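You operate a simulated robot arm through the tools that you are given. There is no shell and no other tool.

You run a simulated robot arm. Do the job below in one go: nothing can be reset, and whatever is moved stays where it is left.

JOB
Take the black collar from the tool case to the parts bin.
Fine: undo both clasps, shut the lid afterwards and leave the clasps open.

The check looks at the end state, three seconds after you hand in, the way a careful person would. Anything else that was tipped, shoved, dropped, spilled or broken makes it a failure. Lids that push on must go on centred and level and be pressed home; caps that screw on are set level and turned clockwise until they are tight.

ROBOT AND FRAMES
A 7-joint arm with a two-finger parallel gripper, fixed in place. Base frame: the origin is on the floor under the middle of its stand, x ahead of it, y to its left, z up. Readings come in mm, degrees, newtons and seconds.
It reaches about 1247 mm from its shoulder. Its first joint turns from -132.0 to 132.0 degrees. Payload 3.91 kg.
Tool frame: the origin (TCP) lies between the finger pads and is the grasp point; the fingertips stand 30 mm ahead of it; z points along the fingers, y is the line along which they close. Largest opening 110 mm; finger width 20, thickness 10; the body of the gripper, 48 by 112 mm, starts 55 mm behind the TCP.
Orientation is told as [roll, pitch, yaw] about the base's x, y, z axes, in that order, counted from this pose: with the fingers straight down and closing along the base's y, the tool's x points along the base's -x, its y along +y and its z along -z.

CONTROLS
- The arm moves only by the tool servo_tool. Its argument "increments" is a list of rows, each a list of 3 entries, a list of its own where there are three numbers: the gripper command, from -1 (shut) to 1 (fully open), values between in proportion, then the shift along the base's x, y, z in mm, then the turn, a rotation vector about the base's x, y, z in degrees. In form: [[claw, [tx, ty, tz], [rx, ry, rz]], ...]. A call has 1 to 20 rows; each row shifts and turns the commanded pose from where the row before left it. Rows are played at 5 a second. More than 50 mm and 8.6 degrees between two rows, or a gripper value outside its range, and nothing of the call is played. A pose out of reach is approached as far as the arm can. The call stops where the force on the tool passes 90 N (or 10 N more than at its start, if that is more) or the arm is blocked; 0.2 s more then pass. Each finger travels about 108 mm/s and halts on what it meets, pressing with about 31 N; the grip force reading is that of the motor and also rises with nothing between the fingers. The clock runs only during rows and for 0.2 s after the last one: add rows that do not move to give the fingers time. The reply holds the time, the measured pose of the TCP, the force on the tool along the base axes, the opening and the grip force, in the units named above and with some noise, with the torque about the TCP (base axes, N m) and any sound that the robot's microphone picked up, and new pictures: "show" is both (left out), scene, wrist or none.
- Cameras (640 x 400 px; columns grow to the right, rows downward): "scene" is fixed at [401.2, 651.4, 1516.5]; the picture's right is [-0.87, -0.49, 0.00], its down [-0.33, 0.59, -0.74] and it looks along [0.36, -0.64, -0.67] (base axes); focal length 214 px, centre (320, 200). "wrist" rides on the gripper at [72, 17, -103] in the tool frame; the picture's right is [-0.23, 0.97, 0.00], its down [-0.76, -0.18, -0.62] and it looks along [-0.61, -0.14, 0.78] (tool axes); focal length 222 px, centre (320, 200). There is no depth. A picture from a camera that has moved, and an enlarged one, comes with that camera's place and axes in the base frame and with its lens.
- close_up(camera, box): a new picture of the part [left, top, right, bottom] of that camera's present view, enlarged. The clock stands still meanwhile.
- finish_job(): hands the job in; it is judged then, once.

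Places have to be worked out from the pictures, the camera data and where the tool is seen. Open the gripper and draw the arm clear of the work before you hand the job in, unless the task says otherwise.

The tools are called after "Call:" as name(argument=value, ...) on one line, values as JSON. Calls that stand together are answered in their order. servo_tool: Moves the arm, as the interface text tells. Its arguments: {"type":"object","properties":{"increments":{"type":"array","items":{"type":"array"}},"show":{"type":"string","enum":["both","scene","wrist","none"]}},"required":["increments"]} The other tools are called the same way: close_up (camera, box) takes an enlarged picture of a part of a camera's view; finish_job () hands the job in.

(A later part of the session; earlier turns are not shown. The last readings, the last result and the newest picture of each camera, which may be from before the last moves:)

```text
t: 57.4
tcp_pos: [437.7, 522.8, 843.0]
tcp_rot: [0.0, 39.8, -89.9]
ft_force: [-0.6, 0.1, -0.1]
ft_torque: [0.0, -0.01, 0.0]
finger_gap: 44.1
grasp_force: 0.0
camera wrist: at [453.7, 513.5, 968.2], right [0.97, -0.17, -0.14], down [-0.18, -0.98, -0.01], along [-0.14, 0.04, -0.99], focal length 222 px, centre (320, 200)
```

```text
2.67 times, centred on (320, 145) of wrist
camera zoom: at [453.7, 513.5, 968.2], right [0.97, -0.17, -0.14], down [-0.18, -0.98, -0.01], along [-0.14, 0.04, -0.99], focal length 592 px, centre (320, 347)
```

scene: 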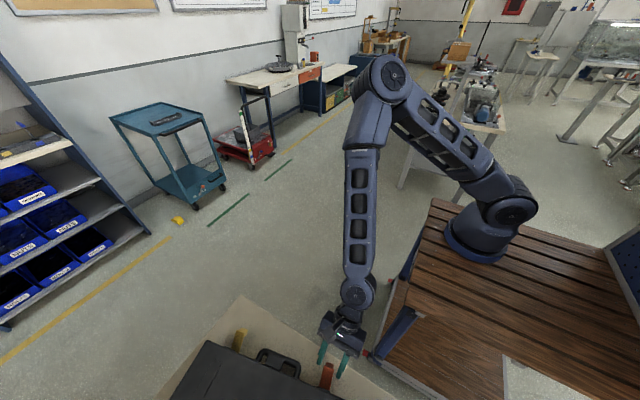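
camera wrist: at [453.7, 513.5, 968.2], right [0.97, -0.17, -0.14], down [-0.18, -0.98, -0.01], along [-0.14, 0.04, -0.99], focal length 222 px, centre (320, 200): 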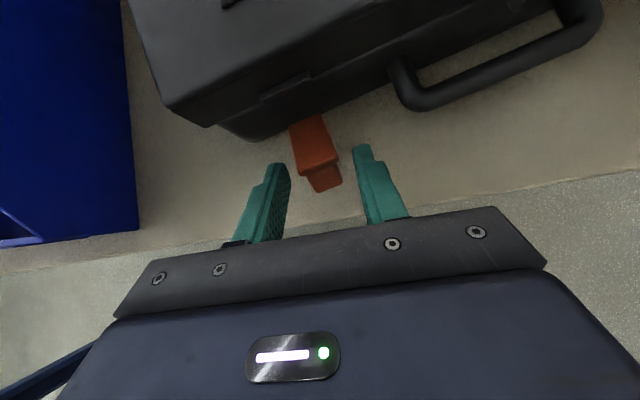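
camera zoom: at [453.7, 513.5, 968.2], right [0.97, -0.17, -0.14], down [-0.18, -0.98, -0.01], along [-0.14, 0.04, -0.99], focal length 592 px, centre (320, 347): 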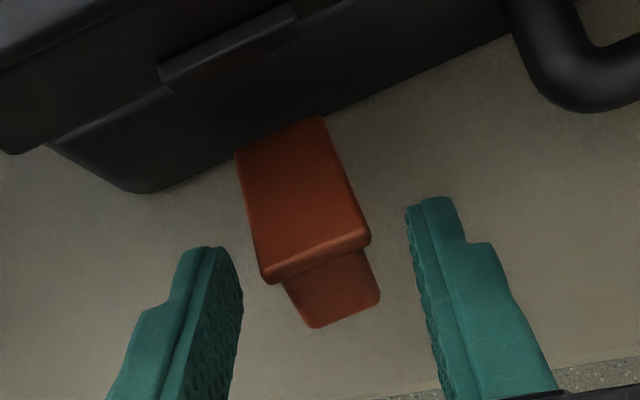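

The orange clasp stays off its keeper at about 45°, but the case is turned about 11.7° around its front-left corner. First I'll finish opening this clasp by pressing down on it from above, then set the case straight. I'll retreat and bring the fingers vertical again, slowly and in free space.

Call:
servo_tool(increments=[[-0.2, [0, -16, 19], [0, 0, 0]], [-0.2, [0, -20, 30], [0, 0, 0]], [-0.2, [0, -10, 40], [0, 0, 0]], [-1, [0, 0, 20], [-4, 0, 0]], [-1, [0, 0, 0], [-4, 0, 0]], [-1, [0, 0, 0], [-4, 0, 0]], [-1, [0, 0, 0], [-4, 0, 0]], [-1, [0, 0, 0], [-4, 0, 0]], [-1, [0, 0, 0], [-4, 0, 0]], [-1, [0, 0, 0], [-4, 0, 0]], [-1, [0, 0, 0], [-4, 0, 0]], [-1, [0, 0, 0], [-4, 0, 0]], [-1, [0, 0, 0], [-4, 0, 0]], [-1, [0, 0, 0], [0, 0, 0]]], show="both")

```text
t: 60.4
tcp_pos: [436.5, 476.5, 951.8]
tcp_rot: [0.0, 0.1, -89.9]
ft_force: [0.1, 0.5, 0.5]
ft_torque: [0.0, 0.01, -0.01]
finger_gap: 0.0
grasp_force: 31.4
camera wrist: at [453.4, 551.4, 1055.3], right [0.97, -0.23, 0.0], down [-0.18, -0.76, 0.62], along [-0.14, -0.61, -0.78], focal length 222 px, centre (320, 200)
```

scene: 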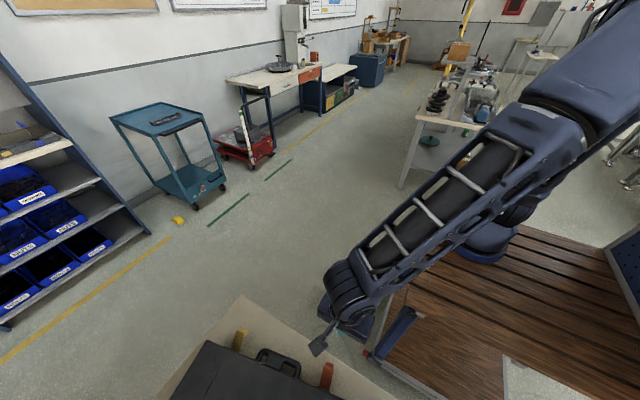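
wrist: 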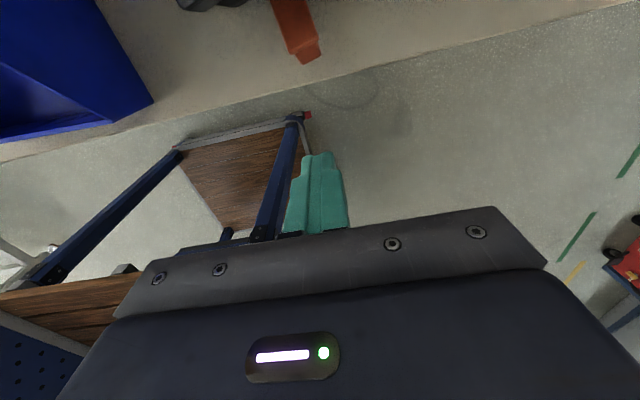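

The fingers are vertical again. I'll place the closed tips above the outer end of the orange clasp plate, near (438, 543).

Call:
servo_tool(increments=[[-1, [0, 33, -10], [0, 0, 0]], [-1, [1, 33, -25], [0, 0, 0]], [-1, [0, 0, -25], [0, 0, 0]], [-1, [0, 0, 0], [0, 0, 0]]], show="wrist")

Call:
close_up(camera="wrist", box=[240, 70, 420, 210])

```text
t: 61.4
tcp_pos: [438.2, 542.2, 890.3]
tcp_rot: [0.1, 0.1, -89.8]
ft_force: [0.1, -0.3, -0.8]
ft_torque: [-0.06, 0.02, 0.03]
finger_gap: 0.1
grasp_force: 30.7
camera wrist: at [454.2, 616.4, 993.9], right [0.97, -0.23, 0.0], down [-0.18, -0.76, 0.62], along [-0.14, -0.61, -0.78], focal length 222 px, centre (320, 200)
```

wrist: 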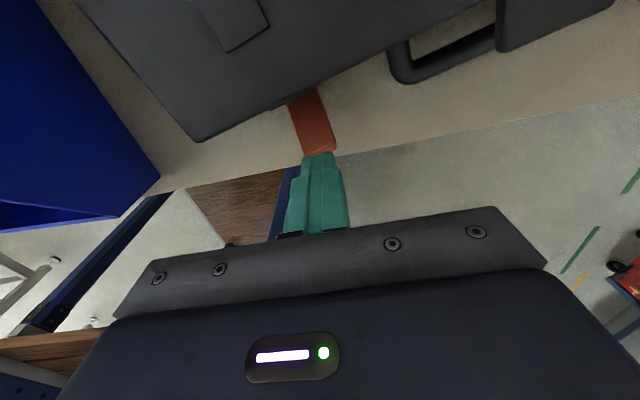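

```text
2.86 times, centred on (330, 140) of wrist
camera zoom: at [454.2, 616.4, 993.9], right [0.97, -0.23, 0.0], down [-0.18, -0.76, 0.62], along [-0.14, -0.61, -0.78], focal length 635 px, centre (291, 371)
```

zoom: 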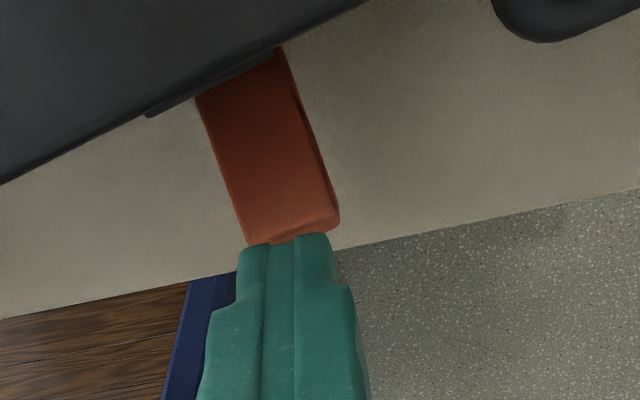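

The plate's end edge is at about y=541. I'll move 7 mm inward so the tips land on it, then press down in small steps.

Call:
servo_tool(increments=[[-1, [0, 7, -8], [0, 0, 0]], [-1, [0, 0, -8], [0, 0, 0]], [-1, [0, 0, -4], [0, 0, 0]], [-1, [0, 0, 0], [0, 0, 0]]], show="none")

Call:
servo_tool(increments=[[-1, [0, 0, -3], [0, 0, 0]], [-1, [0, 0, -3], [0, 0, 0]], [-1, [0, 0, 0], [0, 0, 0]]], show="wrist")

```text
t: 62.4
tcp_pos: [437.7, 551.5, 871.3]
tcp_rot: [0.1, 0.0, -89.9]
ft_force: [-0.3, -0.5, 0.3]
ft_torque: [0.0, -0.01, -0.04]
finger_gap: 0.1
grasp_force: 31.2
```

```text
t: 63.2
tcp_pos: [438.4, 550.1, 864.6]
tcp_rot: [0.0, 0.0, -89.8]
ft_force: [-0.3, 0.1, 0.2]
ft_torque: [0.01, 0.0, -0.01]
finger_gap: 0.2
grasp_force: 31.2
camera wrist: at [454.7, 623.6, 968.4], right [0.97, -0.22, 0.0], down [-0.18, -0.76, 0.62], along [-0.14, -0.61, -0.78], focal length 222 px, centre (320, 200)
```

wrist: 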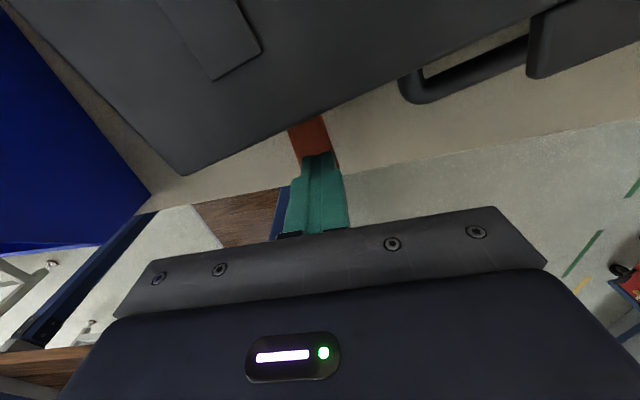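

No contact yet, with the tip at z≈835. I'll keep going down in small steps.

Call:
servo_tool(increments=[[-1, [0, 0, -3], [0, 0, 0]], [-1, [0, 0, -3], [0, 0, 0]], [-1, [0, 0, 0], [0, 0, 0]]], show="none")

Call:
servo_tool(increments=[[-1, [0, 0, -3], [0, 0, 0]], [-1, [0, 0, -2], [0, 0, 0]], [-1, [0, 0, 0], [0, 0, 0]]], show="wrist")

Call:
close_up(camera="wrist", box=[240, 70, 420, 210])

```text
t: 64.0
tcp_pos: [438.6, 550.0, 860.0]
tcp_rot: [0.0, -0.1, -90.0]
ft_force: [0.5, -0.1, -0.6]
ft_torque: [-0.04, -0.03, -0.03]
finger_gap: 0.0
grasp_force: 30.9
```

```text
t: 64.8
tcp_pos: [437.7, 551.5, 856.4]
tcp_rot: [0.1, 0.2, -89.9]
ft_force: [-0.5, 6.7, 29.5]
ft_torque: [-0.15, -0.16, 0.04]
finger_gap: 0.0
grasp_force: 30.6
camera wrist: at [454.4, 624.4, 960.0], right [0.97, -0.23, 0.0], down [-0.18, -0.76, 0.62], along [-0.14, -0.6, -0.78], focal length 222 px, centre (320, 200)
```

wrist: 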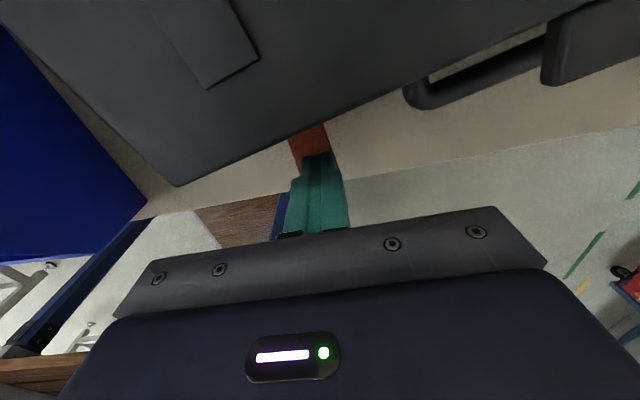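

```text
2.86 times, centred on (330, 140) of wrist
camera zoom: at [454.4, 624.4, 960.0], right [0.97, -0.23, 0.0], down [-0.18, -0.76, 0.62], along [-0.14, -0.6, -0.78], focal length 635 px, centre (291, 371)
```

zoom: 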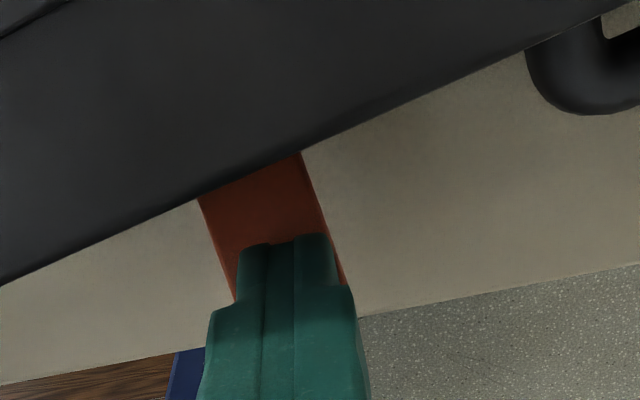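

With the tip at z≈826 the push goes solid, so the orange clasp is also at its stop and both are fully open. I'll rise and move up behind the case to measure its pose and the bin from above.

Call:
servo_tool(increments=[[-1, [0, 0, 30], [0, 0, 0]], [-1, [0, 0, 45], [0, 0, 0]], [-1, [0, 0, 45], [0, 0, 0]], [-1, [20, 45, 45], [0, 0, 0]], [-1, [20, 45, 45], [0, 0, 0]], [-1, [20, 45, 45], [0, 0, 0]], [-1, [20, 45, 45], [0, 0, 0]], [-1, [20, 45, 45], [0, 0, 0]], [-1, [20, 45, 20], [0, 0, 0]], [-1, [0, 0, 0], [0, 0, 0]]], show="both")

```text
refused: row 4 steps farther than a row can; nothing moved
```

A row has to stay within 50 mm in total, so I'll resend the move with shorter steps.

Call:
servo_tool(increments=[[-1, [0, 0, 30], [0, 0, 0]], [-1, [0, 0, 45], [0, 0, 0]], [-1, [0, 0, 45], [0, 0, 0]], [-1, [13, 30, 36], [0, 0, 0]], [-1, [13, 30, 36], [0, 0, 0]], [-1, [13, 30, 36], [0, 0, 0]], [-1, [13, 30, 36], [0, 0, 0]], [-1, [13, 30, 36], [0, 0, 0]], [-1, [13, 30, 36], [0, 0, 0]], [-1, [13, 30, 36], [0, 0, 0]], [-1, [13, 30, 20], [0, 0, 0]], [-1, [13, 40, 0], [0, 0, 0]], [-1, [0, 0, 0], [0, 0, 0]]], show="both")

```text
t: 67.6
tcp_pos: [541.3, 801.4, 1233.4]
tcp_rot: [0.1, -0.2, -89.9]
ft_force: [0.3, 0.1, -0.9]
ft_torque: [0.02, 0.02, 0.02]
finger_gap: 0.0
grasp_force: 30.8
out of reach, approached as far as the arm can: row 12
camera wrist: at [558.4, 875.3, 1335.3], right [0.97, -0.23, 0.0], down [-0.18, -0.76, 0.62], along [-0.14, -0.61, -0.78], focal length 222 px, centre (320, 200)
```

scene: 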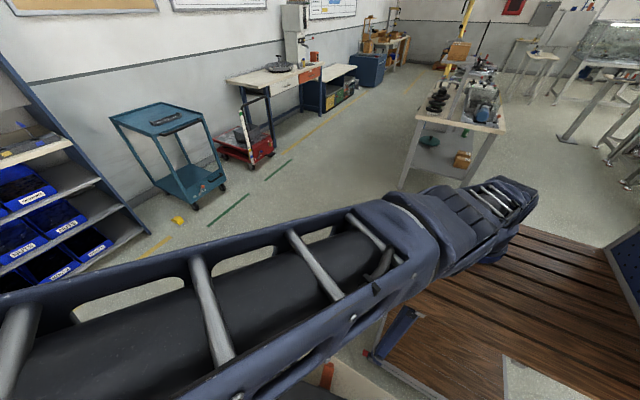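
wrist: 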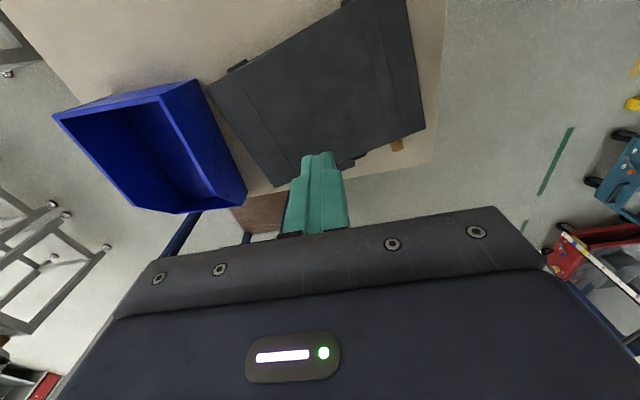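

Fingers-down reach ends about here at this height. Everything I need is in view, so I'll enlarge the bin and the case to measure them.

Call:
close_up(camera="wrist", box=[40, 60, 260, 230])

Call:
close_up(camera="wrist", box=[190, 0, 460, 200])

```text
2.35 times, centred on (150, 145) of wrist
camera zoom: at [558.4, 875.3, 1335.3], right [0.97, -0.23, 0.0], down [-0.18, -0.76, 0.62], along [-0.14, -0.61, -0.78], focal length 523 px, centre (720, 329)
```

zoom: 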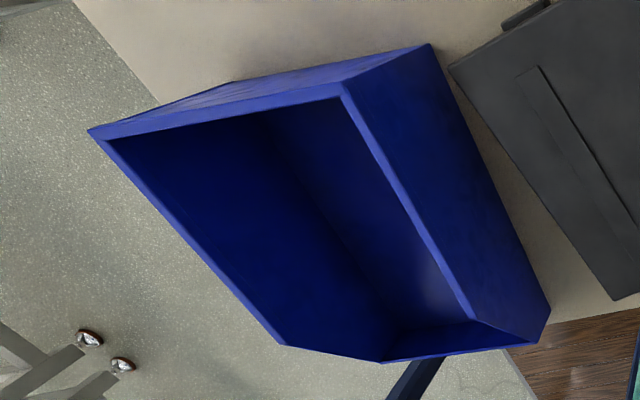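

```text
2.00 times, centred on (325, 100) of wrist
camera zoom: at [558.4, 875.3, 1335.3], right [0.97, -0.23, 0.0], down [-0.18, -0.76, 0.62], along [-0.14, -0.61, -0.78], focal length 444 px, centre (310, 400)
```

zoom: 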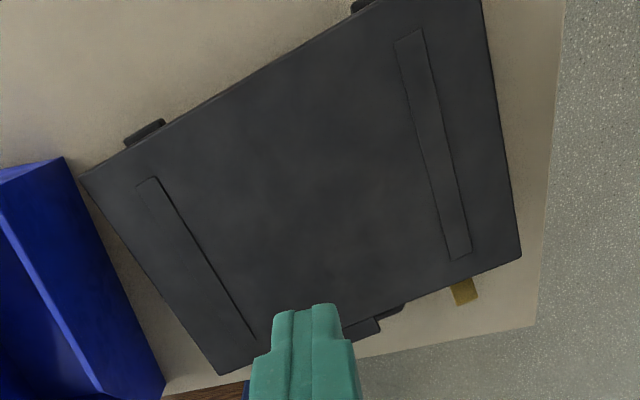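

The case stands at about +11.5° with its back-left corner 60 mm from the bin. The bin's right wall is at x≈262 and its rear rim at z≈926. I'll push the lid's left side near the rear towards +x to turn it back, which should also bring the centre about right in x. First I'll fly to a spot above the gap.

Call:
servo_tool(increments=[[-1, [-34, -5, -33], [0, 0, 0]], [-1, [-34, -5, -33], [0, 0, 0]], [-1, [-34, -5, -33], [0, 0, 0]], [-1, [-34, -5, -33], [0, 0, 0]], [-1, [-34, -5, -33], [0, 0, 0]], [-1, [-30, -5, -33], [0, 0, 0]], [-1, [-30, -5, -20], [0, 0, 0]], [-1, [0, 0, 0], [0, 0, 0]]], show="both")

```text
t: 69.4
tcp_pos: [310.6, 770.5, 1014.1]
tcp_rot: [0.0, 0.0, -89.9]
ft_force: [0.7, 0.0, -0.2]
ft_torque: [0.01, 0.03, -0.02]
finger_gap: 0.0
grasp_force: 31.7
camera wrist: at [327.4, 843.4, 1117.2], right [0.97, -0.23, 0.0], down [-0.18, -0.76, 0.62], along [-0.14, -0.61, -0.78], focal length 222 px, centre (320, 200)
```

scene: 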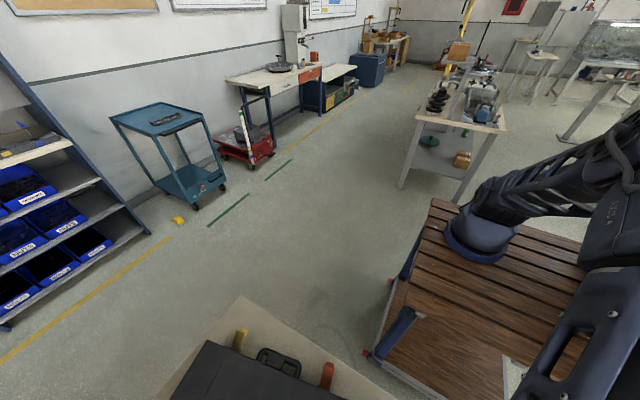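
wrist: 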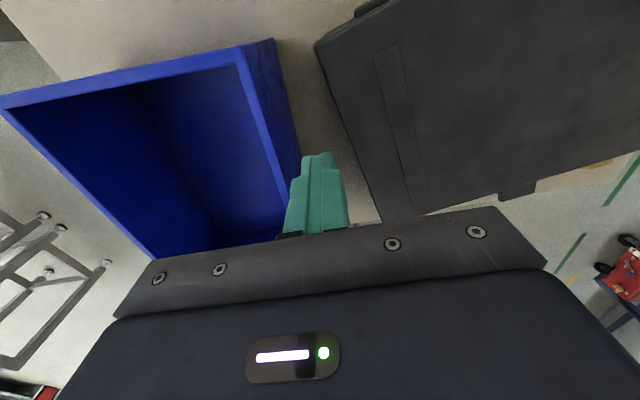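

The measurements agree: the case's left side is at x≈327 for y≈795 and the bin rim at x≈262. I'll go down into the gap above rim height, with the tip at z≈855.

Call:
servo_tool(increments=[[-1, [-3, 13, -40], [0, 0, 0]], [-1, [-2, 13, -40], [0, 0, 0]], [-1, [0, 0, -30], [0, 0, 0]], [-1, [0, 0, -19], [0, 0, 0]], [-1, [0, 0, 0], [0, 0, 0]]], show="wrist")

```text
t: 70.6
tcp_pos: [305.1, 793.7, 886.2]
tcp_rot: [0.0, 0.0, -89.9]
ft_force: [-0.2, 0.3, -1.6]
ft_torque: [0.01, 0.01, -0.02]
finger_gap: 0.0
grasp_force: 31.7
camera wrist: at [322.4, 867.0, 989.7], right [0.97, -0.23, 0.0], down [-0.18, -0.76, 0.62], along [-0.14, -0.61, -0.78], focal length 222 px, centre (320, 200)
```

wrist: 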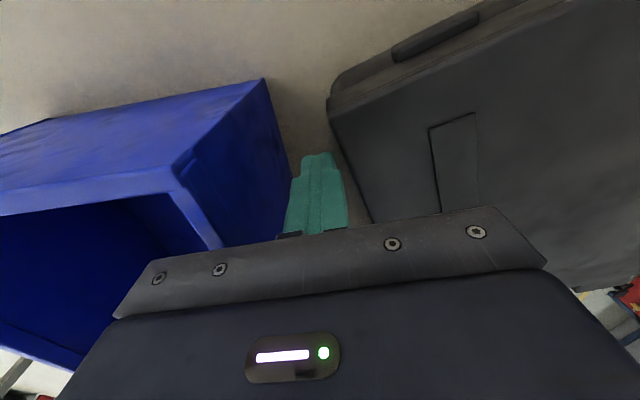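

The fingers are in the gap and clear of the rim. I'll push towards +x in small steps, reading the force.

Call:
servo_tool(increments=[[-1, [4, 0, 0], [0, 0, 0]], [-1, [4, 0, 0], [0, 0, 0]], [-1, [3, 0, 0], [0, 0, 0]], [-1, [3, 0, 0], [0, 0, 0]], [-1, [3, 0, 0], [0, 0, 0]], [-1, [3, 0, 0], [0, 0, 0]], [-1, [3, 0, 0], [0, 0, 0]], [-1, [0, 0, 0], [0, 0, 0]]], show="wrist")

```text
t: 72.4
tcp_pos: [327.6, 792.7, 886.9]
tcp_rot: [0.1, 0.0, -89.9]
ft_force: [-7.5, -0.9, 3.9]
ft_torque: [0.04, 0.1, 0.04]
finger_gap: 0.0
grasp_force: 30.9
camera wrist: at [344.6, 866.0, 990.4], right [0.97, -0.23, 0.0], down [-0.18, -0.76, 0.62], along [-0.14, -0.61, -0.78], focal length 222 px, centre (320, 200)
```

wrist: 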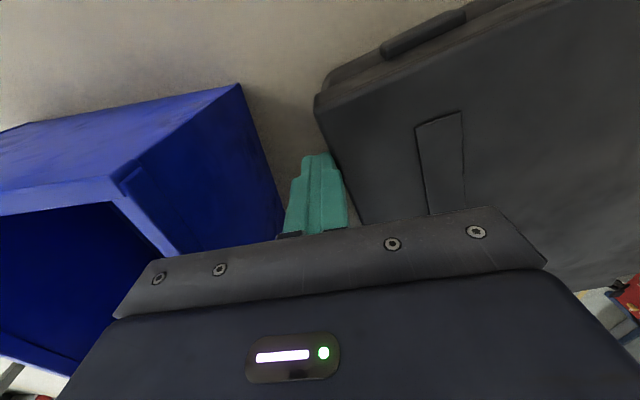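

In contact at 7.5 N and the case is starting to turn. I'll continue another 21 mm, then check with the scene camera.

Call:
servo_tool(increments=[[-1, [3, 0, 0], [0, 0, 0]], [-1, [3, 0, 0], [0, 0, 0]], [-1, [3, 0, 0], [0, 0, 0]], [-1, [3, 0, 0], [0, 0, 0]], [-1, [3, 0, 0], [0, 0, 0]], [-1, [3, 0, 0], [0, 0, 0]], [-1, [3, 0, 0], [0, 0, 0]], [-1, [0, 0, 0], [0, 0, 0]]], show="both")

Call:
close_up(camera="scene", box=[140, 280, 400, 400])

```text
t: 74.2
tcp_pos: [351.2, 792.0, 886.6]
tcp_rot: [0.0, 0.0, -89.8]
ft_force: [-5.5, 0.1, 0.6]
ft_torque: [-0.01, 0.08, 0.07]
finger_gap: 0.2
grasp_force: 31.6
camera wrist: at [366.3, 865.8, 989.9], right [0.97, -0.23, 0.0], down [-0.18, -0.76, 0.62], along [-0.14, -0.61, -0.78], focal length 222 px, centre (320, 200)
```

scene: 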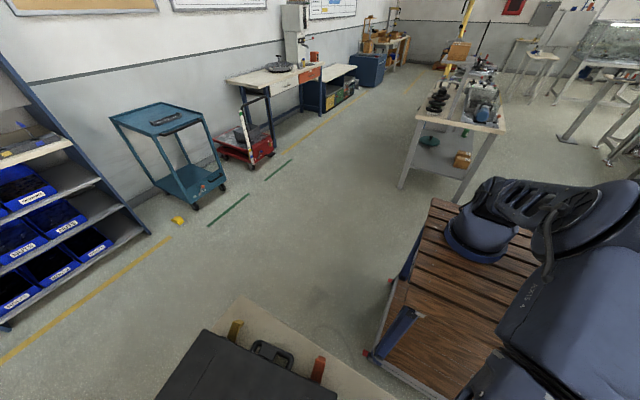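
wrist: 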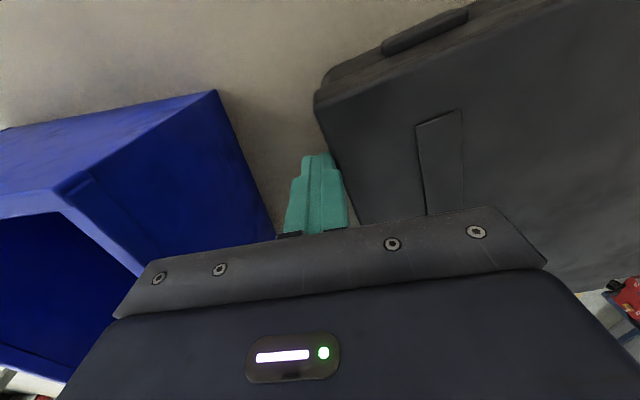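

```text
2.46 times, centred on (270, 340) of scene
camera zoom: at [401.2, 651.4, 1516.5], right [-0.87, -0.49, 0.0], down [-0.33, 0.59, -0.74], along [0.36, -0.64, -0.67], focal length 528 px, centre (443, -145)
```

zoom: 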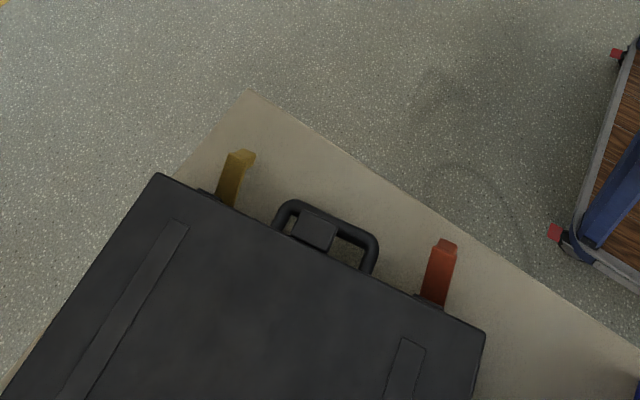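

The push moved the case about 28 mm in +x, so its centre x is now nearly right, but 9° of yaw and about -21 mm in y remain. Pulling the yellow clasp back to its original spot will correct both. I'll rise and move over to it with the fingers aligned to the case.

Call:
servo_tool(increments=[[-1, [-4, 0, 0], [0, 0, 0]], [-1, [0, 0, 40], [0, 0, 0]], [-1, [0, 0, 40], [0, 0, 0]], [-0.1, [41, -22, 0], [0, 0, 3]], [-0.1, [41, -22, 0], [0, 0, 3]], [-0.1, [41, -22, 0], [0, 0, 3]], [-0.1, [41, -22, 0], [0, 0, 0]], [-0.1, [41, -22, 0], [0, 0, 0]], [-0.1, [41, -22, 0], [0, 0, 0]], [-0.1, [41, -22, 0], [0, 0, 0]], [-0.1, [41, -22, 0], [0, 0, 0]], [-0.1, [38, -22, -20], [0, 0, 0]], [-0.1, [0, 0, 0], [0, 0, 0]]], show="both")

Call:
close_up(camera="wrist", box=[220, 60, 440, 220])

```text
t: 77.0
tcp_pos: [711.0, 595.7, 947.3]
tcp_rot: [0.0, 0.0, -81.0]
ft_force: [0.3, -0.2, 0.5]
ft_torque: [-0.01, -0.01, -0.02]
finger_gap: 49.6
grasp_force: 0.1
camera wrist: at [715.9, 669.5, 1050.3], right [1.0, -0.07, 0.0], down [-0.05, -0.78, 0.62], along [-0.04, -0.62, -0.78], focal length 222 px, centre (320, 200)
```

scene: 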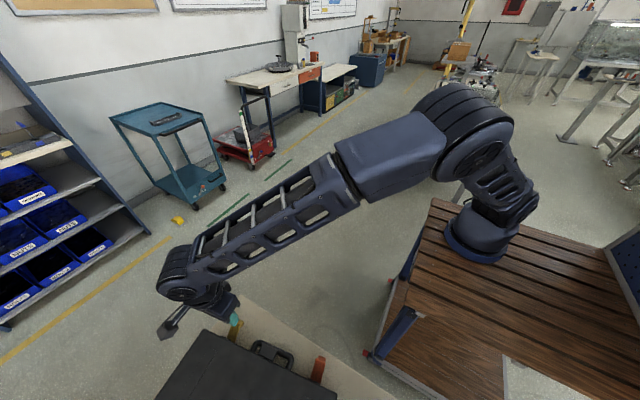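
wrist: 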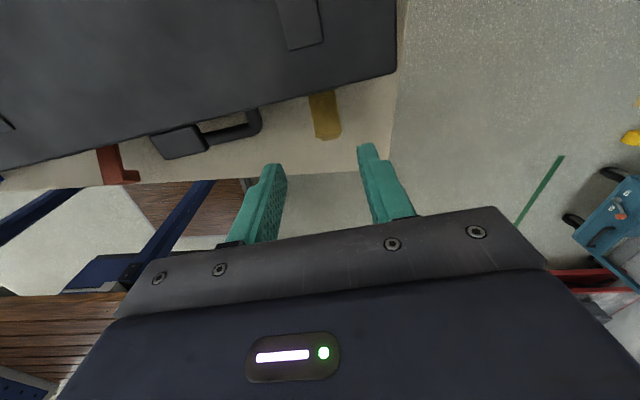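

```text
2.50 times, centred on (330, 140) of wrist
camera zoom: at [715.9, 669.5, 1050.3], right [1.0, -0.07, 0.0], down [-0.05, -0.78, 0.62], along [-0.04, -0.62, -0.78], focal length 555 px, centre (295, 350)
```

zoom: 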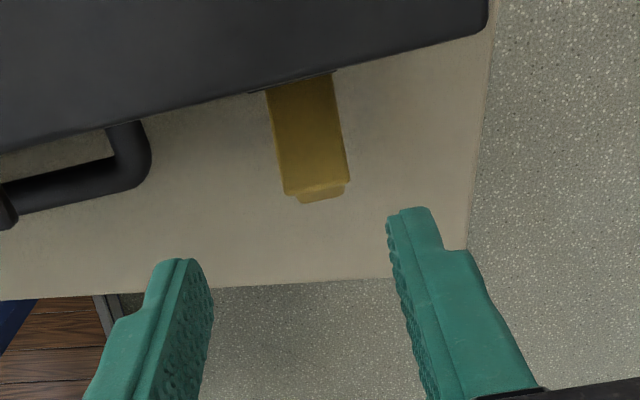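

The open yellow plate runs from about (714, 616) to (719, 579). I'll lower the fingers astride it and check the centring before closing.

Call:
servo_tool(increments=[[-0.1, [3.5, -4, -36], [0, 0, 0]], [-0.1, [3, -4, -36], [0, 0, 0]], [-0.1, [0, 0, -25], [0, 0, 0]], [-0.1, [0, 0, -12], [0, 0, 0]], [-0.3, [0, 0, 0], [0, 0, 0]], [-0.3, [0, 0, 0], [0, 0, 0]]], show="wrist")

Call:
close_up(camera="wrist", box=[240, 90, 400, 220])

```text
t: 78.4
tcp_pos: [718.0, 586.7, 837.0]
tcp_rot: [0.0, 0.0, -81.0]
ft_force: [0.2, -0.6, -0.4]
ft_torque: [0.01, -0.01, 0.0]
finger_gap: 38.6
grasp_force: 0.0
camera wrist: at [723.3, 662.2, 940.9], right [1.0, -0.07, 0.0], down [-0.05, -0.78, 0.62], along [-0.04, -0.62, -0.78], focal length 222 px, centre (320, 200)
```

wrist: 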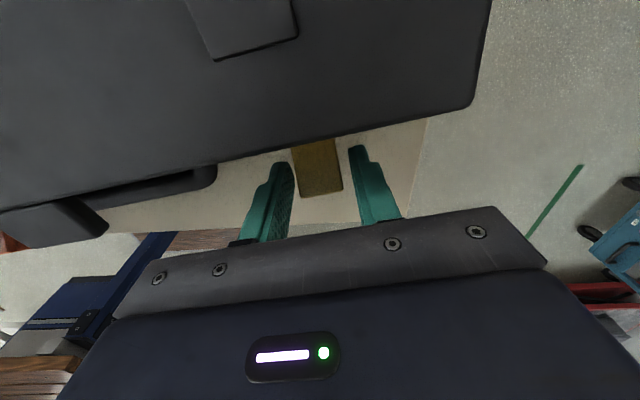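

```text
3.08 times, centred on (320, 155) of wrist
camera zoom: at [723.3, 662.2, 940.9], right [1.0, -0.07, 0.0], down [-0.05, -0.78, 0.62], along [-0.04, -0.62, -0.78], focal length 684 px, centre (320, 338)
```

zoom: 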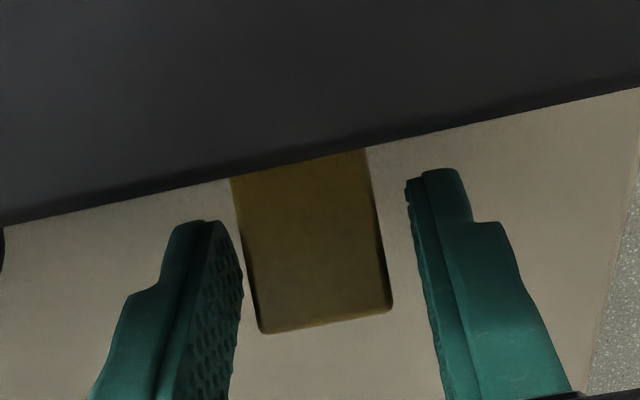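

The plate sits about 1.2 mm to the -x side of the finger centre. I'll shift by that and close gently on its edges.

Call:
servo_tool(increments=[[-0.3, [-1.2, 0.2, 0], [0, 0, 0]], [-0.42, [0, 0, 0], [0, 0, 0]], [-0.48, [0, 0, 0], [0, 0, 0]], [-0.54, [0, 0, 0], [0, 0, 0]], [-1, [0, 0, 0], [0, 0, 0]], [-1, [0, 0, 0], [0, 0, 0]]], show="wrist")

Call:
close_up(camera="wrist", box=[240, 90, 400, 220])

```text
t: 79.8
tcp_pos: [717.7, 587.9, 838.5]
tcp_rot: [0.0, -0.1, -80.9]
ft_force: [2.1, -0.1, 0.0]
ft_torque: [0.03, -0.03, 0.05]
finger_gap: 21.7
grasp_force: 31.2
camera wrist: at [722.2, 662.2, 941.0], right [1.0, -0.07, 0.0], down [-0.05, -0.78, 0.62], along [-0.04, -0.62, -0.78], focal length 222 px, centre (320, 200)
```

wrist: 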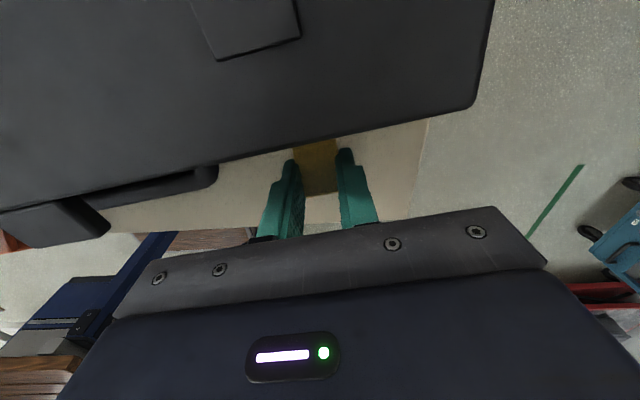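

```text
3.08 times, centred on (320, 155) of wrist
camera zoom: at [722.2, 662.2, 941.0], right [1.0, -0.07, 0.0], down [-0.05, -0.78, 0.62], along [-0.04, -0.62, -0.78], focal length 684 px, centre (320, 338)
```

zoom: 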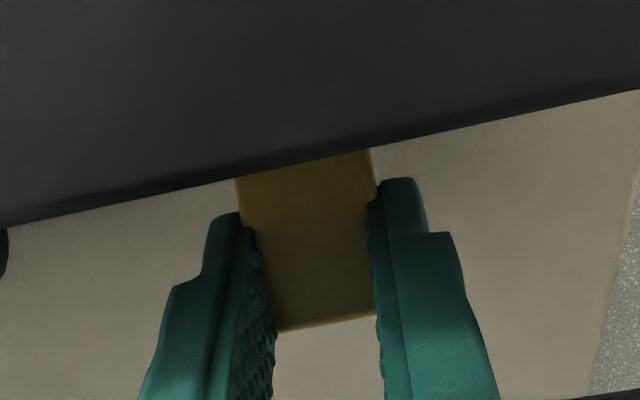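

I have a secure grip. Taking the clasp back to where it belongs means moving from (717, 588) to about (696, 544) while turning -9°. I'll do a first small part and check the load.

Call:
servo_tool(increments=[[-1, [-1.5, -4.6, 0], [0, 0, -0.9]], [-1, [-1.5, -4.6, 0], [0, 0, -0.9]], [-1, [-1.7, -4.5, 0], [0, 0, -0.9]], [-1, [0, 0, 0], [0, 0, 0]]], show="wrist")

```text
t: 80.8
tcp_pos: [712.0, 573.9, 837.6]
tcp_rot: [0.0, 0.0, -83.7]
ft_force: [1.0, 6.7, 2.5]
ft_torque: [0.24, -0.05, 0.09]
finger_gap: 21.5
grasp_force: 31.0
camera wrist: at [720.6, 648.3, 941.1], right [0.99, -0.12, 0.0], down [-0.09, -0.78, 0.62], along [-0.07, -0.62, -0.78], focal length 222 px, centre (320, 200)
```

wrist: 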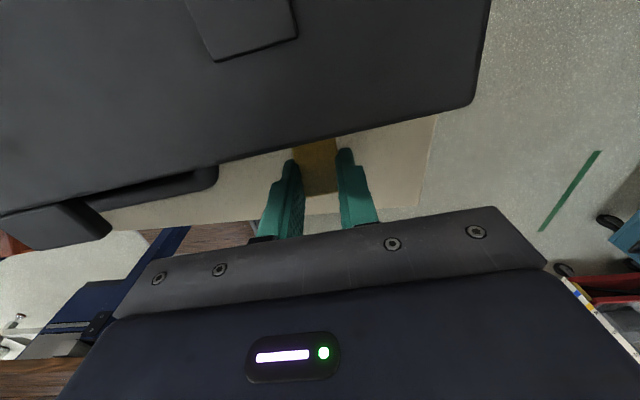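

The case follows cleanly at about 7 N. I'll finish the rest of the path.

Call:
servo_tool(increments=[[-1, [-2, -4.4, 0], [0, 0, -0.9]], [-1, [-2.1, -4.4, 0], [0, 0, -0.9]], [-1, [-2.3, -4.3, 0], [0, 0, -0.9]], [-1, [-2.4, -4.3, 0], [0, 0, -0.9]], [-1, [-2.5, -4.3, 0], [0, 0, -0.9]], [-1, [-2.5, -4.2, 0], [0, 0, -0.9]], [-1, [-2.6, -4.2, 0], [0, 0, -0.9]], [-1, [0, 0, 0], [0, 0, 0]]], show="both")

Call:
close_up(camera="scene", box=[140, 280, 400, 400])

```text
t: 82.6
tcp_pos: [695.8, 542.1, 836.6]
tcp_rot: [0.0, 0.1, -89.9]
ft_force: [3.9, 2.0, 2.8]
ft_torque: [0.09, -0.15, 0.22]
finger_gap: 21.5
grasp_force: 31.5
camera wrist: at [712.7, 616.5, 940.9], right [0.97, -0.23, 0.0], down [-0.18, -0.76, 0.62], along [-0.14, -0.61, -0.78], focal length 222 px, centre (320, 200)
```

scene: 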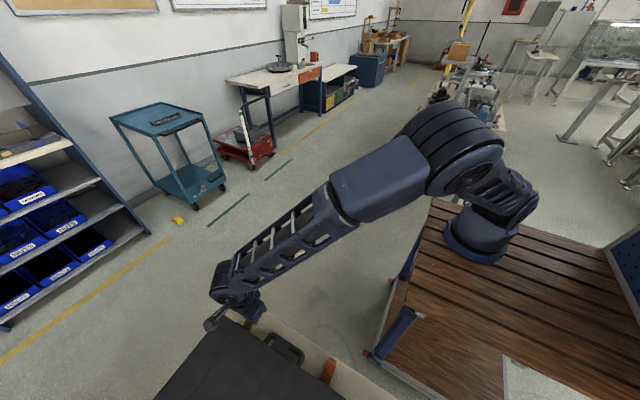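
wrist: 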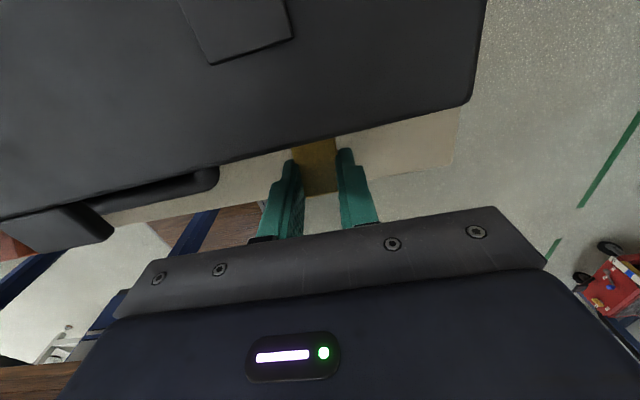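

```text
2.46 times, centred on (270, 340) of scene
camera zoom: at [401.2, 651.4, 1516.5], right [-0.87, -0.49, 0.0], down [-0.33, 0.59, -0.74], along [0.36, -0.64, -0.67], focal length 528 px, centre (443, -145)
```

zoom: 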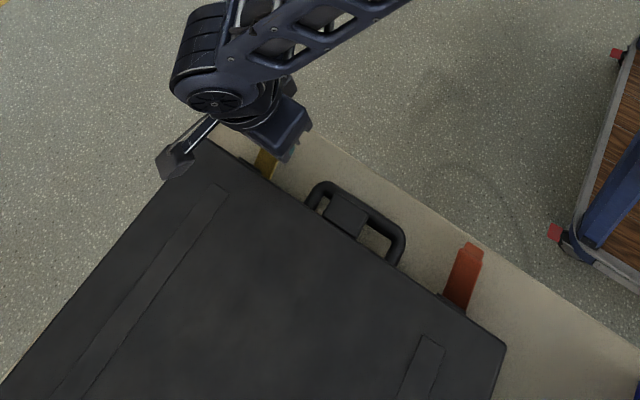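

The case is back within a few millimetres of its original pose, with about 1° of yaw left. I'll release the clasp, lift straight up and check.

Call:
servo_tool(increments=[[-0.5, [0, 0, 0], [0, 0, 0]], [-0.1, [0, 0, 0], [0, 0, 0]], [-0.1, [0, 0, 20], [0, 0, 0]], [-0.1, [0, 0, 40], [0, 0, 0]], [-0.1, [0, -30, 35], [0, 0, 0]], [-0.1, [0, -45, 20], [0, 0, 0]], [-0.1, [0, -45, 0], [0, 0, 0]], [-0.1, [0, -45, 0], [0, 0, 0]], [-0.1, [0, 0, 0], [0, 0, 0]]], show="scene")

Call:
close_up(camera="scene", box=[140, 280, 400, 400])

```text
t: 84.6
tcp_pos: [698.6, 378.8, 951.8]
tcp_rot: [0.0, -0.1, -89.9]
ft_force: [-0.2, 0.4, -0.2]
ft_torque: [0.01, -0.04, 0.02]
finger_gap: 49.4
grasp_force: 0.1
```

scene: 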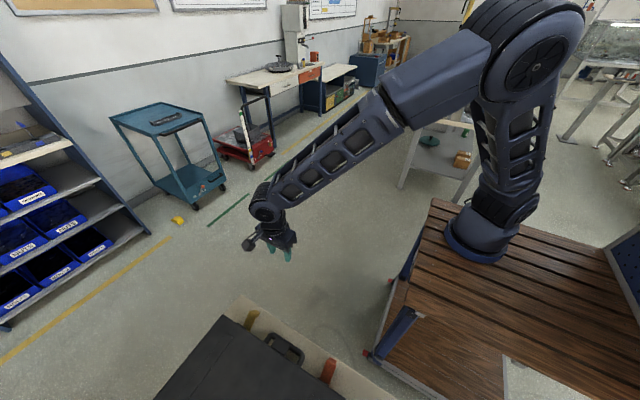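

```text
2.46 times, centred on (270, 340) of scene
camera zoom: at [401.2, 651.4, 1516.5], right [-0.87, -0.49, 0.0], down [-0.33, 0.59, -0.74], along [0.36, -0.64, -0.67], focal length 528 px, centre (443, -145)
```

zoom: 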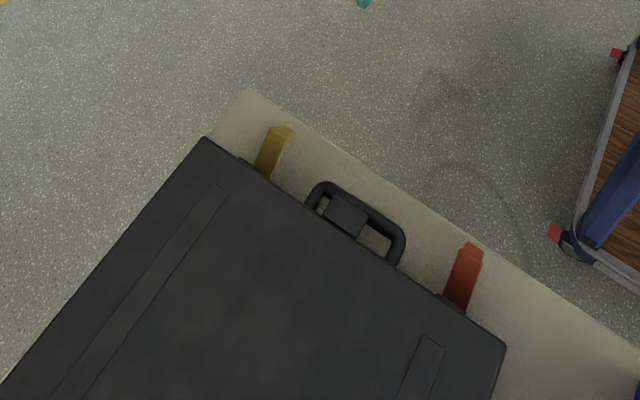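

The right front corner is exactly where it started and the left is about 6 mm out, which is good enough. Now I'll turn the fingers level (+y) in free space in front of the case centre to look at the lid's lift block and the handle.

Call:
servo_tool(increments=[[-1, [-12, 0, 0], [8.2, 0, 0]], [-1, [-12, 0, 0], [8.2, 0, 0]], [-1, [-12, 0, 0], [8.2, 0, 0]], [-1, [-12, 0, 0], [8.2, 0, 0]], [-1, [-12, 0, 0], [8.2, 0, 0]], [-1, [-12, 0, 0], [8.2, 0, 0]], [-1, [-12, 0, 0], [8.2, 0, 0]], [-1, [-12, 0, 0], [8.2, 0, 0]], [-1, [-12, 10, -20], [8.2, 0, 0]], [-1, [-12, 20, -20], [8.2, 0, 0]], [-1, [-12, 20, -20], [8.1, 0, 0]], [-1, [0, 20, -20], [0, 0, 0]], [-1, [0, 0, 0], [0, 0, 0]]], show="wrist")

Call:
close_up(camera="wrist", box=[200, 70, 420, 230])

```text
t: 87.4
tcp_pos: [563.9, 450.1, 873.0]
tcp_rot: [139.4, 89.7, 49.4]
ft_force: [0.3, -1.0, -0.5]
ft_torque: [0.0, 0.05, 0.03]
finger_gap: 0.0
grasp_force: 31.1
camera wrist: at [580.8, 347.4, 944.1], right [0.97, 0.0, -0.23], down [-0.18, -0.62, -0.76], along [-0.14, 0.78, -0.61], focal length 222 px, centre (320, 200)
```

wrist: 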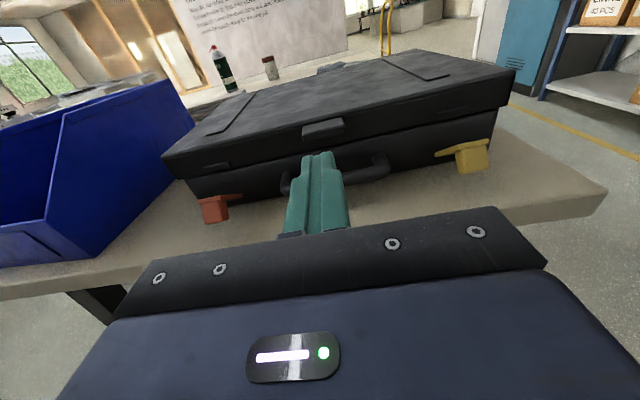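

```text
2.50 times, centred on (310, 150) of wrist
camera zoom: at [580.8, 347.4, 944.1], right [0.97, 0.0, -0.23], down [-0.18, -0.62, -0.76], along [-0.14, 0.78, -0.61], focal length 555 px, centre (345, 325)
```

zoom: 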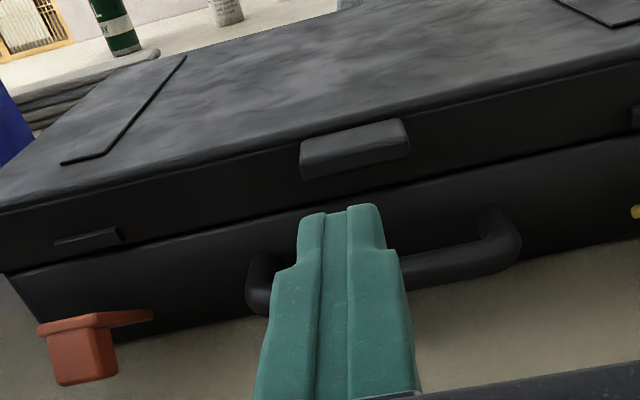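

Both open clasps lie down at the front, well clear of the lid. The lift block on the lid spans x≈541–588, z≈849–862, with the handle below it. I'll measure how far it sticks out.

Call:
close_up(camera="scene", box=[250, 340, 320, 400])

Call:
close_up(camera="wrist", box=[290, 105, 370, 165])

```text
6.67 times, centred on (285, 370) of scene
camera zoom: at [401.2, 651.4, 1516.5], right [-0.87, -0.49, 0.0], down [-0.33, 0.59, -0.74], along [0.36, -0.64, -0.67], focal length 1430 px, centre (553, -933)
```

zoom: 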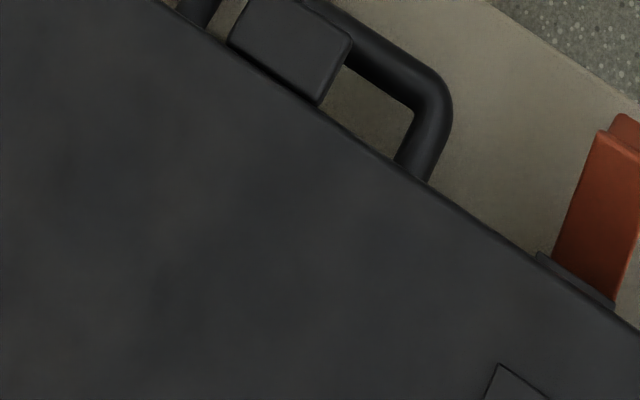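

```text
6.67 times, centred on (330, 135) of wrist
camera zoom: at [580.8, 347.4, 944.1], right [0.97, 0.0, -0.23], down [-0.18, -0.62, -0.76], along [-0.14, 0.78, -0.61], focal length 1481 px, centre (253, 633)
```

zoom: 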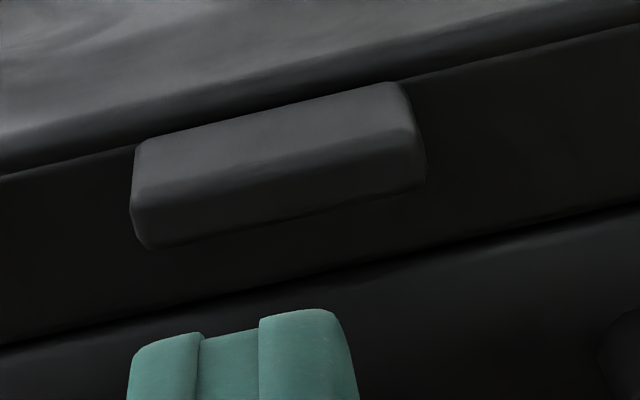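

From two views the lift block is a lip about 44 mm wide, sticking out from y≈585 to 557 and spanning z≈856–865. I'll slide the closed fingers under it at z≈841, above the handle and below the lip, then raise gently.

Call:
servo_tool(increments=[[-1, [2, 10, -32], [0, 0, 0]], [-1, [0, 25, 0], [0, 0, 0]], [-1, [0, 25, 0], [0, 0, 0]], [-1, [0, 25, 0], [0, 0, 0]], [-1, [0, 15, 0], [0, 0, 0]], [-1, [0, 0, 0], [0, 0, 0]]], show="wrist")

Call:
close_up(camera="wrist", box=[240, 90, 400, 220])

```text
t: 88.8
tcp_pos: [566.8, 548.6, 842.3]
tcp_rot: [132.1, 89.9, 42.1]
ft_force: [-0.1, 1.1, -1.1]
ft_torque: [0.01, -0.01, 0.0]
finger_gap: 0.0
grasp_force: 31.0
camera wrist: at [584.0, 445.1, 914.5], right [0.97, 0.0, -0.23], down [-0.18, -0.62, -0.76], along [-0.14, 0.78, -0.61], focal length 222 px, centre (320, 200)
```

wrist: 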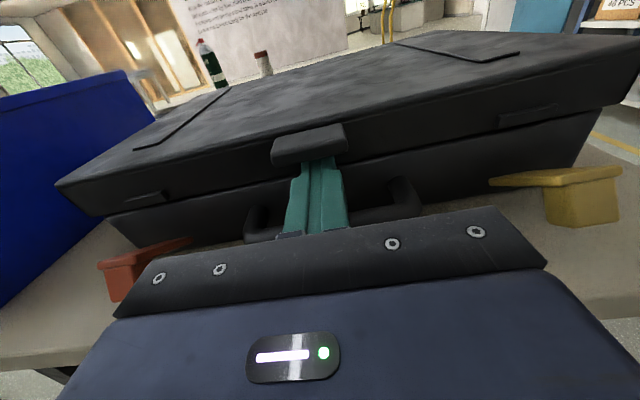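

```text
3.08 times, centred on (320, 155) of wrist
camera zoom: at [584.0, 445.1, 914.5], right [0.97, 0.0, -0.23], down [-0.18, -0.62, -0.76], along [-0.14, 0.78, -0.61], focal length 684 px, centre (320, 338)
```

zoom: 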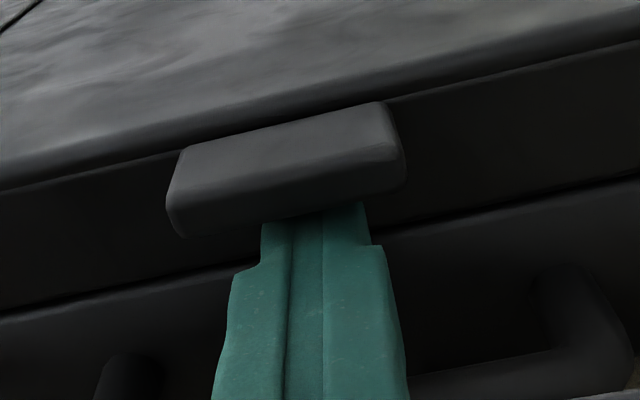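

The fingers are under the middle of the lip. I'll raise slowly along the opening arc for the first few degrees and watch the force.

Call:
servo_tool(increments=[[-1, [0, 0, 3], [0, 0, 0]], [-1, [0, 0, 3], [0, 0, 0]], [-1, [0, 0, 4], [0, 0, 0]], [-1, [0, 0, 5], [0, 0, 0]], [-1, [0, 0, 5], [0, 0, 0]], [-1, [0, 0, 0], [0, 0, 0]]], show="wrist")

Call:
close_up(camera="wrist", box=[60, 30, 560, 240])

```text
t: 90.2
tcp_pos: [567.0, 547.9, 860.6]
tcp_rot: [142.5, 89.9, 52.5]
ft_force: [-2.0, 1.0, -3.6]
ft_torque: [-0.13, 0.01, 0.03]
finger_gap: 0.0
grasp_force: 30.9
camera wrist: at [582.8, 445.7, 932.7], right [0.97, 0.0, -0.23], down [-0.18, -0.62, -0.76], along [-0.14, 0.78, -0.61], focal length 222 px, centre (320, 200)
```

wrist: 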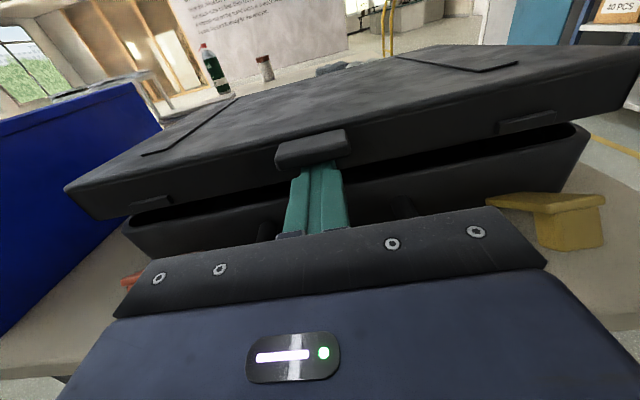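

```text
1.28 times, centred on (310, 135) of wrist
camera zoom: at [582.8, 445.7, 932.7], right [0.97, 0.0, -0.23], down [-0.18, -0.62, -0.76], along [-0.14, 0.78, -0.61], focal length 284 px, centre (333, 283)
```

zoom: 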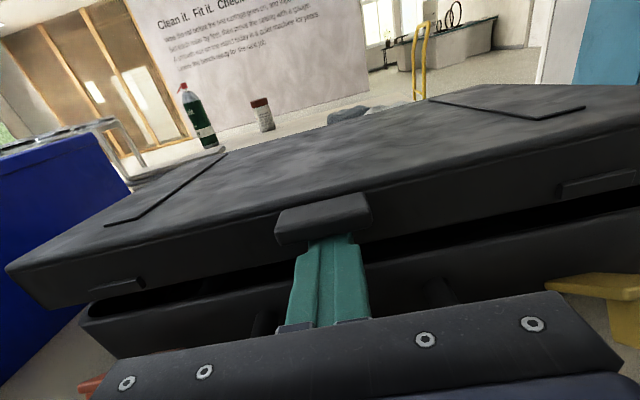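

The lid rises with under 4 N and the case stays put. I'll follow the hinge arc to about 20°.

Call:
servo_tool(increments=[[-1, [0, 1.8, 10.2], [0, 0, 0]], [-1, [0, 1.8, 10.2], [0, 0, 0]], [-1, [0, 1.8, 10.2], [0, 0, 0]], [-1, [0, 3.1, 11.2], [0, 0, 0]], [-1, [0, 3.1, 11.2], [0, 0, 0]], [-1, [0, 3.1, 11.2], [0, 0, 0]], [-1, [0, 3.1, 11.2], [0, 0, 0]], [-1, [0, 0, 0], [0, 0, 0]]], show="wrist")

```text
t: 92.0
tcp_pos: [566.2, 568.0, 936.4]
tcp_rot: [137.9, 89.9, 47.8]
ft_force: [-0.6, -0.6, -4.0]
ft_torque: [-0.06, -0.03, 0.01]
finger_gap: 0.5
grasp_force: 31.1
camera wrist: at [582.1, 463.8, 1008.7], right [0.97, 0.0, -0.23], down [-0.18, -0.62, -0.76], along [-0.14, 0.78, -0.61], focal length 222 px, centre (320, 200)
```

wrist: 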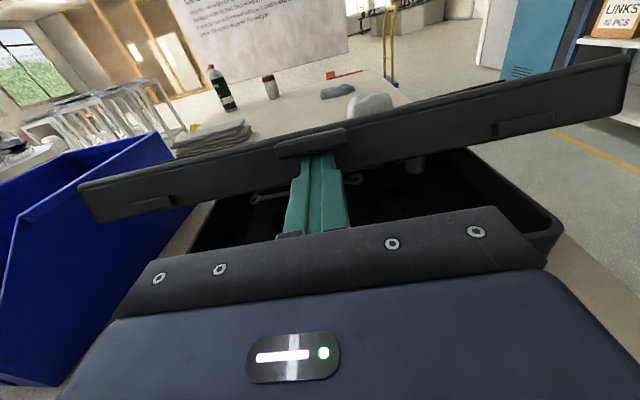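

The lid is at about 20° and items are visible inside. I'll continue the arc to about 50°.

Call:
servo_tool(increments=[[-1, [0, 5.1, 10.6], [0, 0, 0]], [-1, [0, 5.1, 10.6], [0, 0, 0]], [-1, [0, 5.1, 10.6], [0, 0, 0]], [-1, [0, 5.1, 10.6], [0, 0, 0]], [-1, [0, 7.0, 9.6], [0, 0, 0]], [-1, [0, 7.0, 9.6], [0, 0, 0]], [-1, [0, 7.0, 9.6], [0, 0, 0]], [-1, [0, 7.1, 9.6], [0, 0, 0]], [-1, [0, 8.7, 8.2], [0, 0, 0]], [-1, [0, 8.7, 8.2], [0, 0, 0]], [-1, [0, 8.7, 8.2], [0, 0, 0]], [-1, [0, 8.8, 8.2], [0, 0, 0]], [-1, [0, 0, 0], [0, 0, 0]]], show="both")

```text
t: 94.8
tcp_pos: [565.1, 649.7, 1050.2]
tcp_rot: [127.4, 89.8, 37.5]
ft_force: [-1.3, -2.0, 0.5]
ft_torque: [0.02, 0.02, -0.01]
finger_gap: 0.0
grasp_force: 31.4
camera wrist: at [582.3, 547.0, 1122.0], right [0.97, 0.0, -0.23], down [-0.18, -0.62, -0.76], along [-0.14, 0.78, -0.61], focal length 222 px, centre (320, 200)
```

scene: 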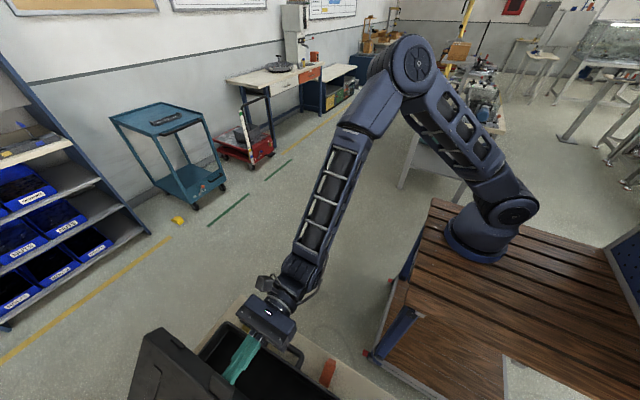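
wrist: 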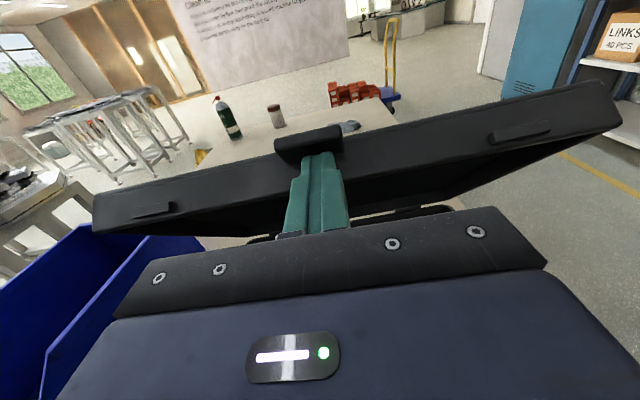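

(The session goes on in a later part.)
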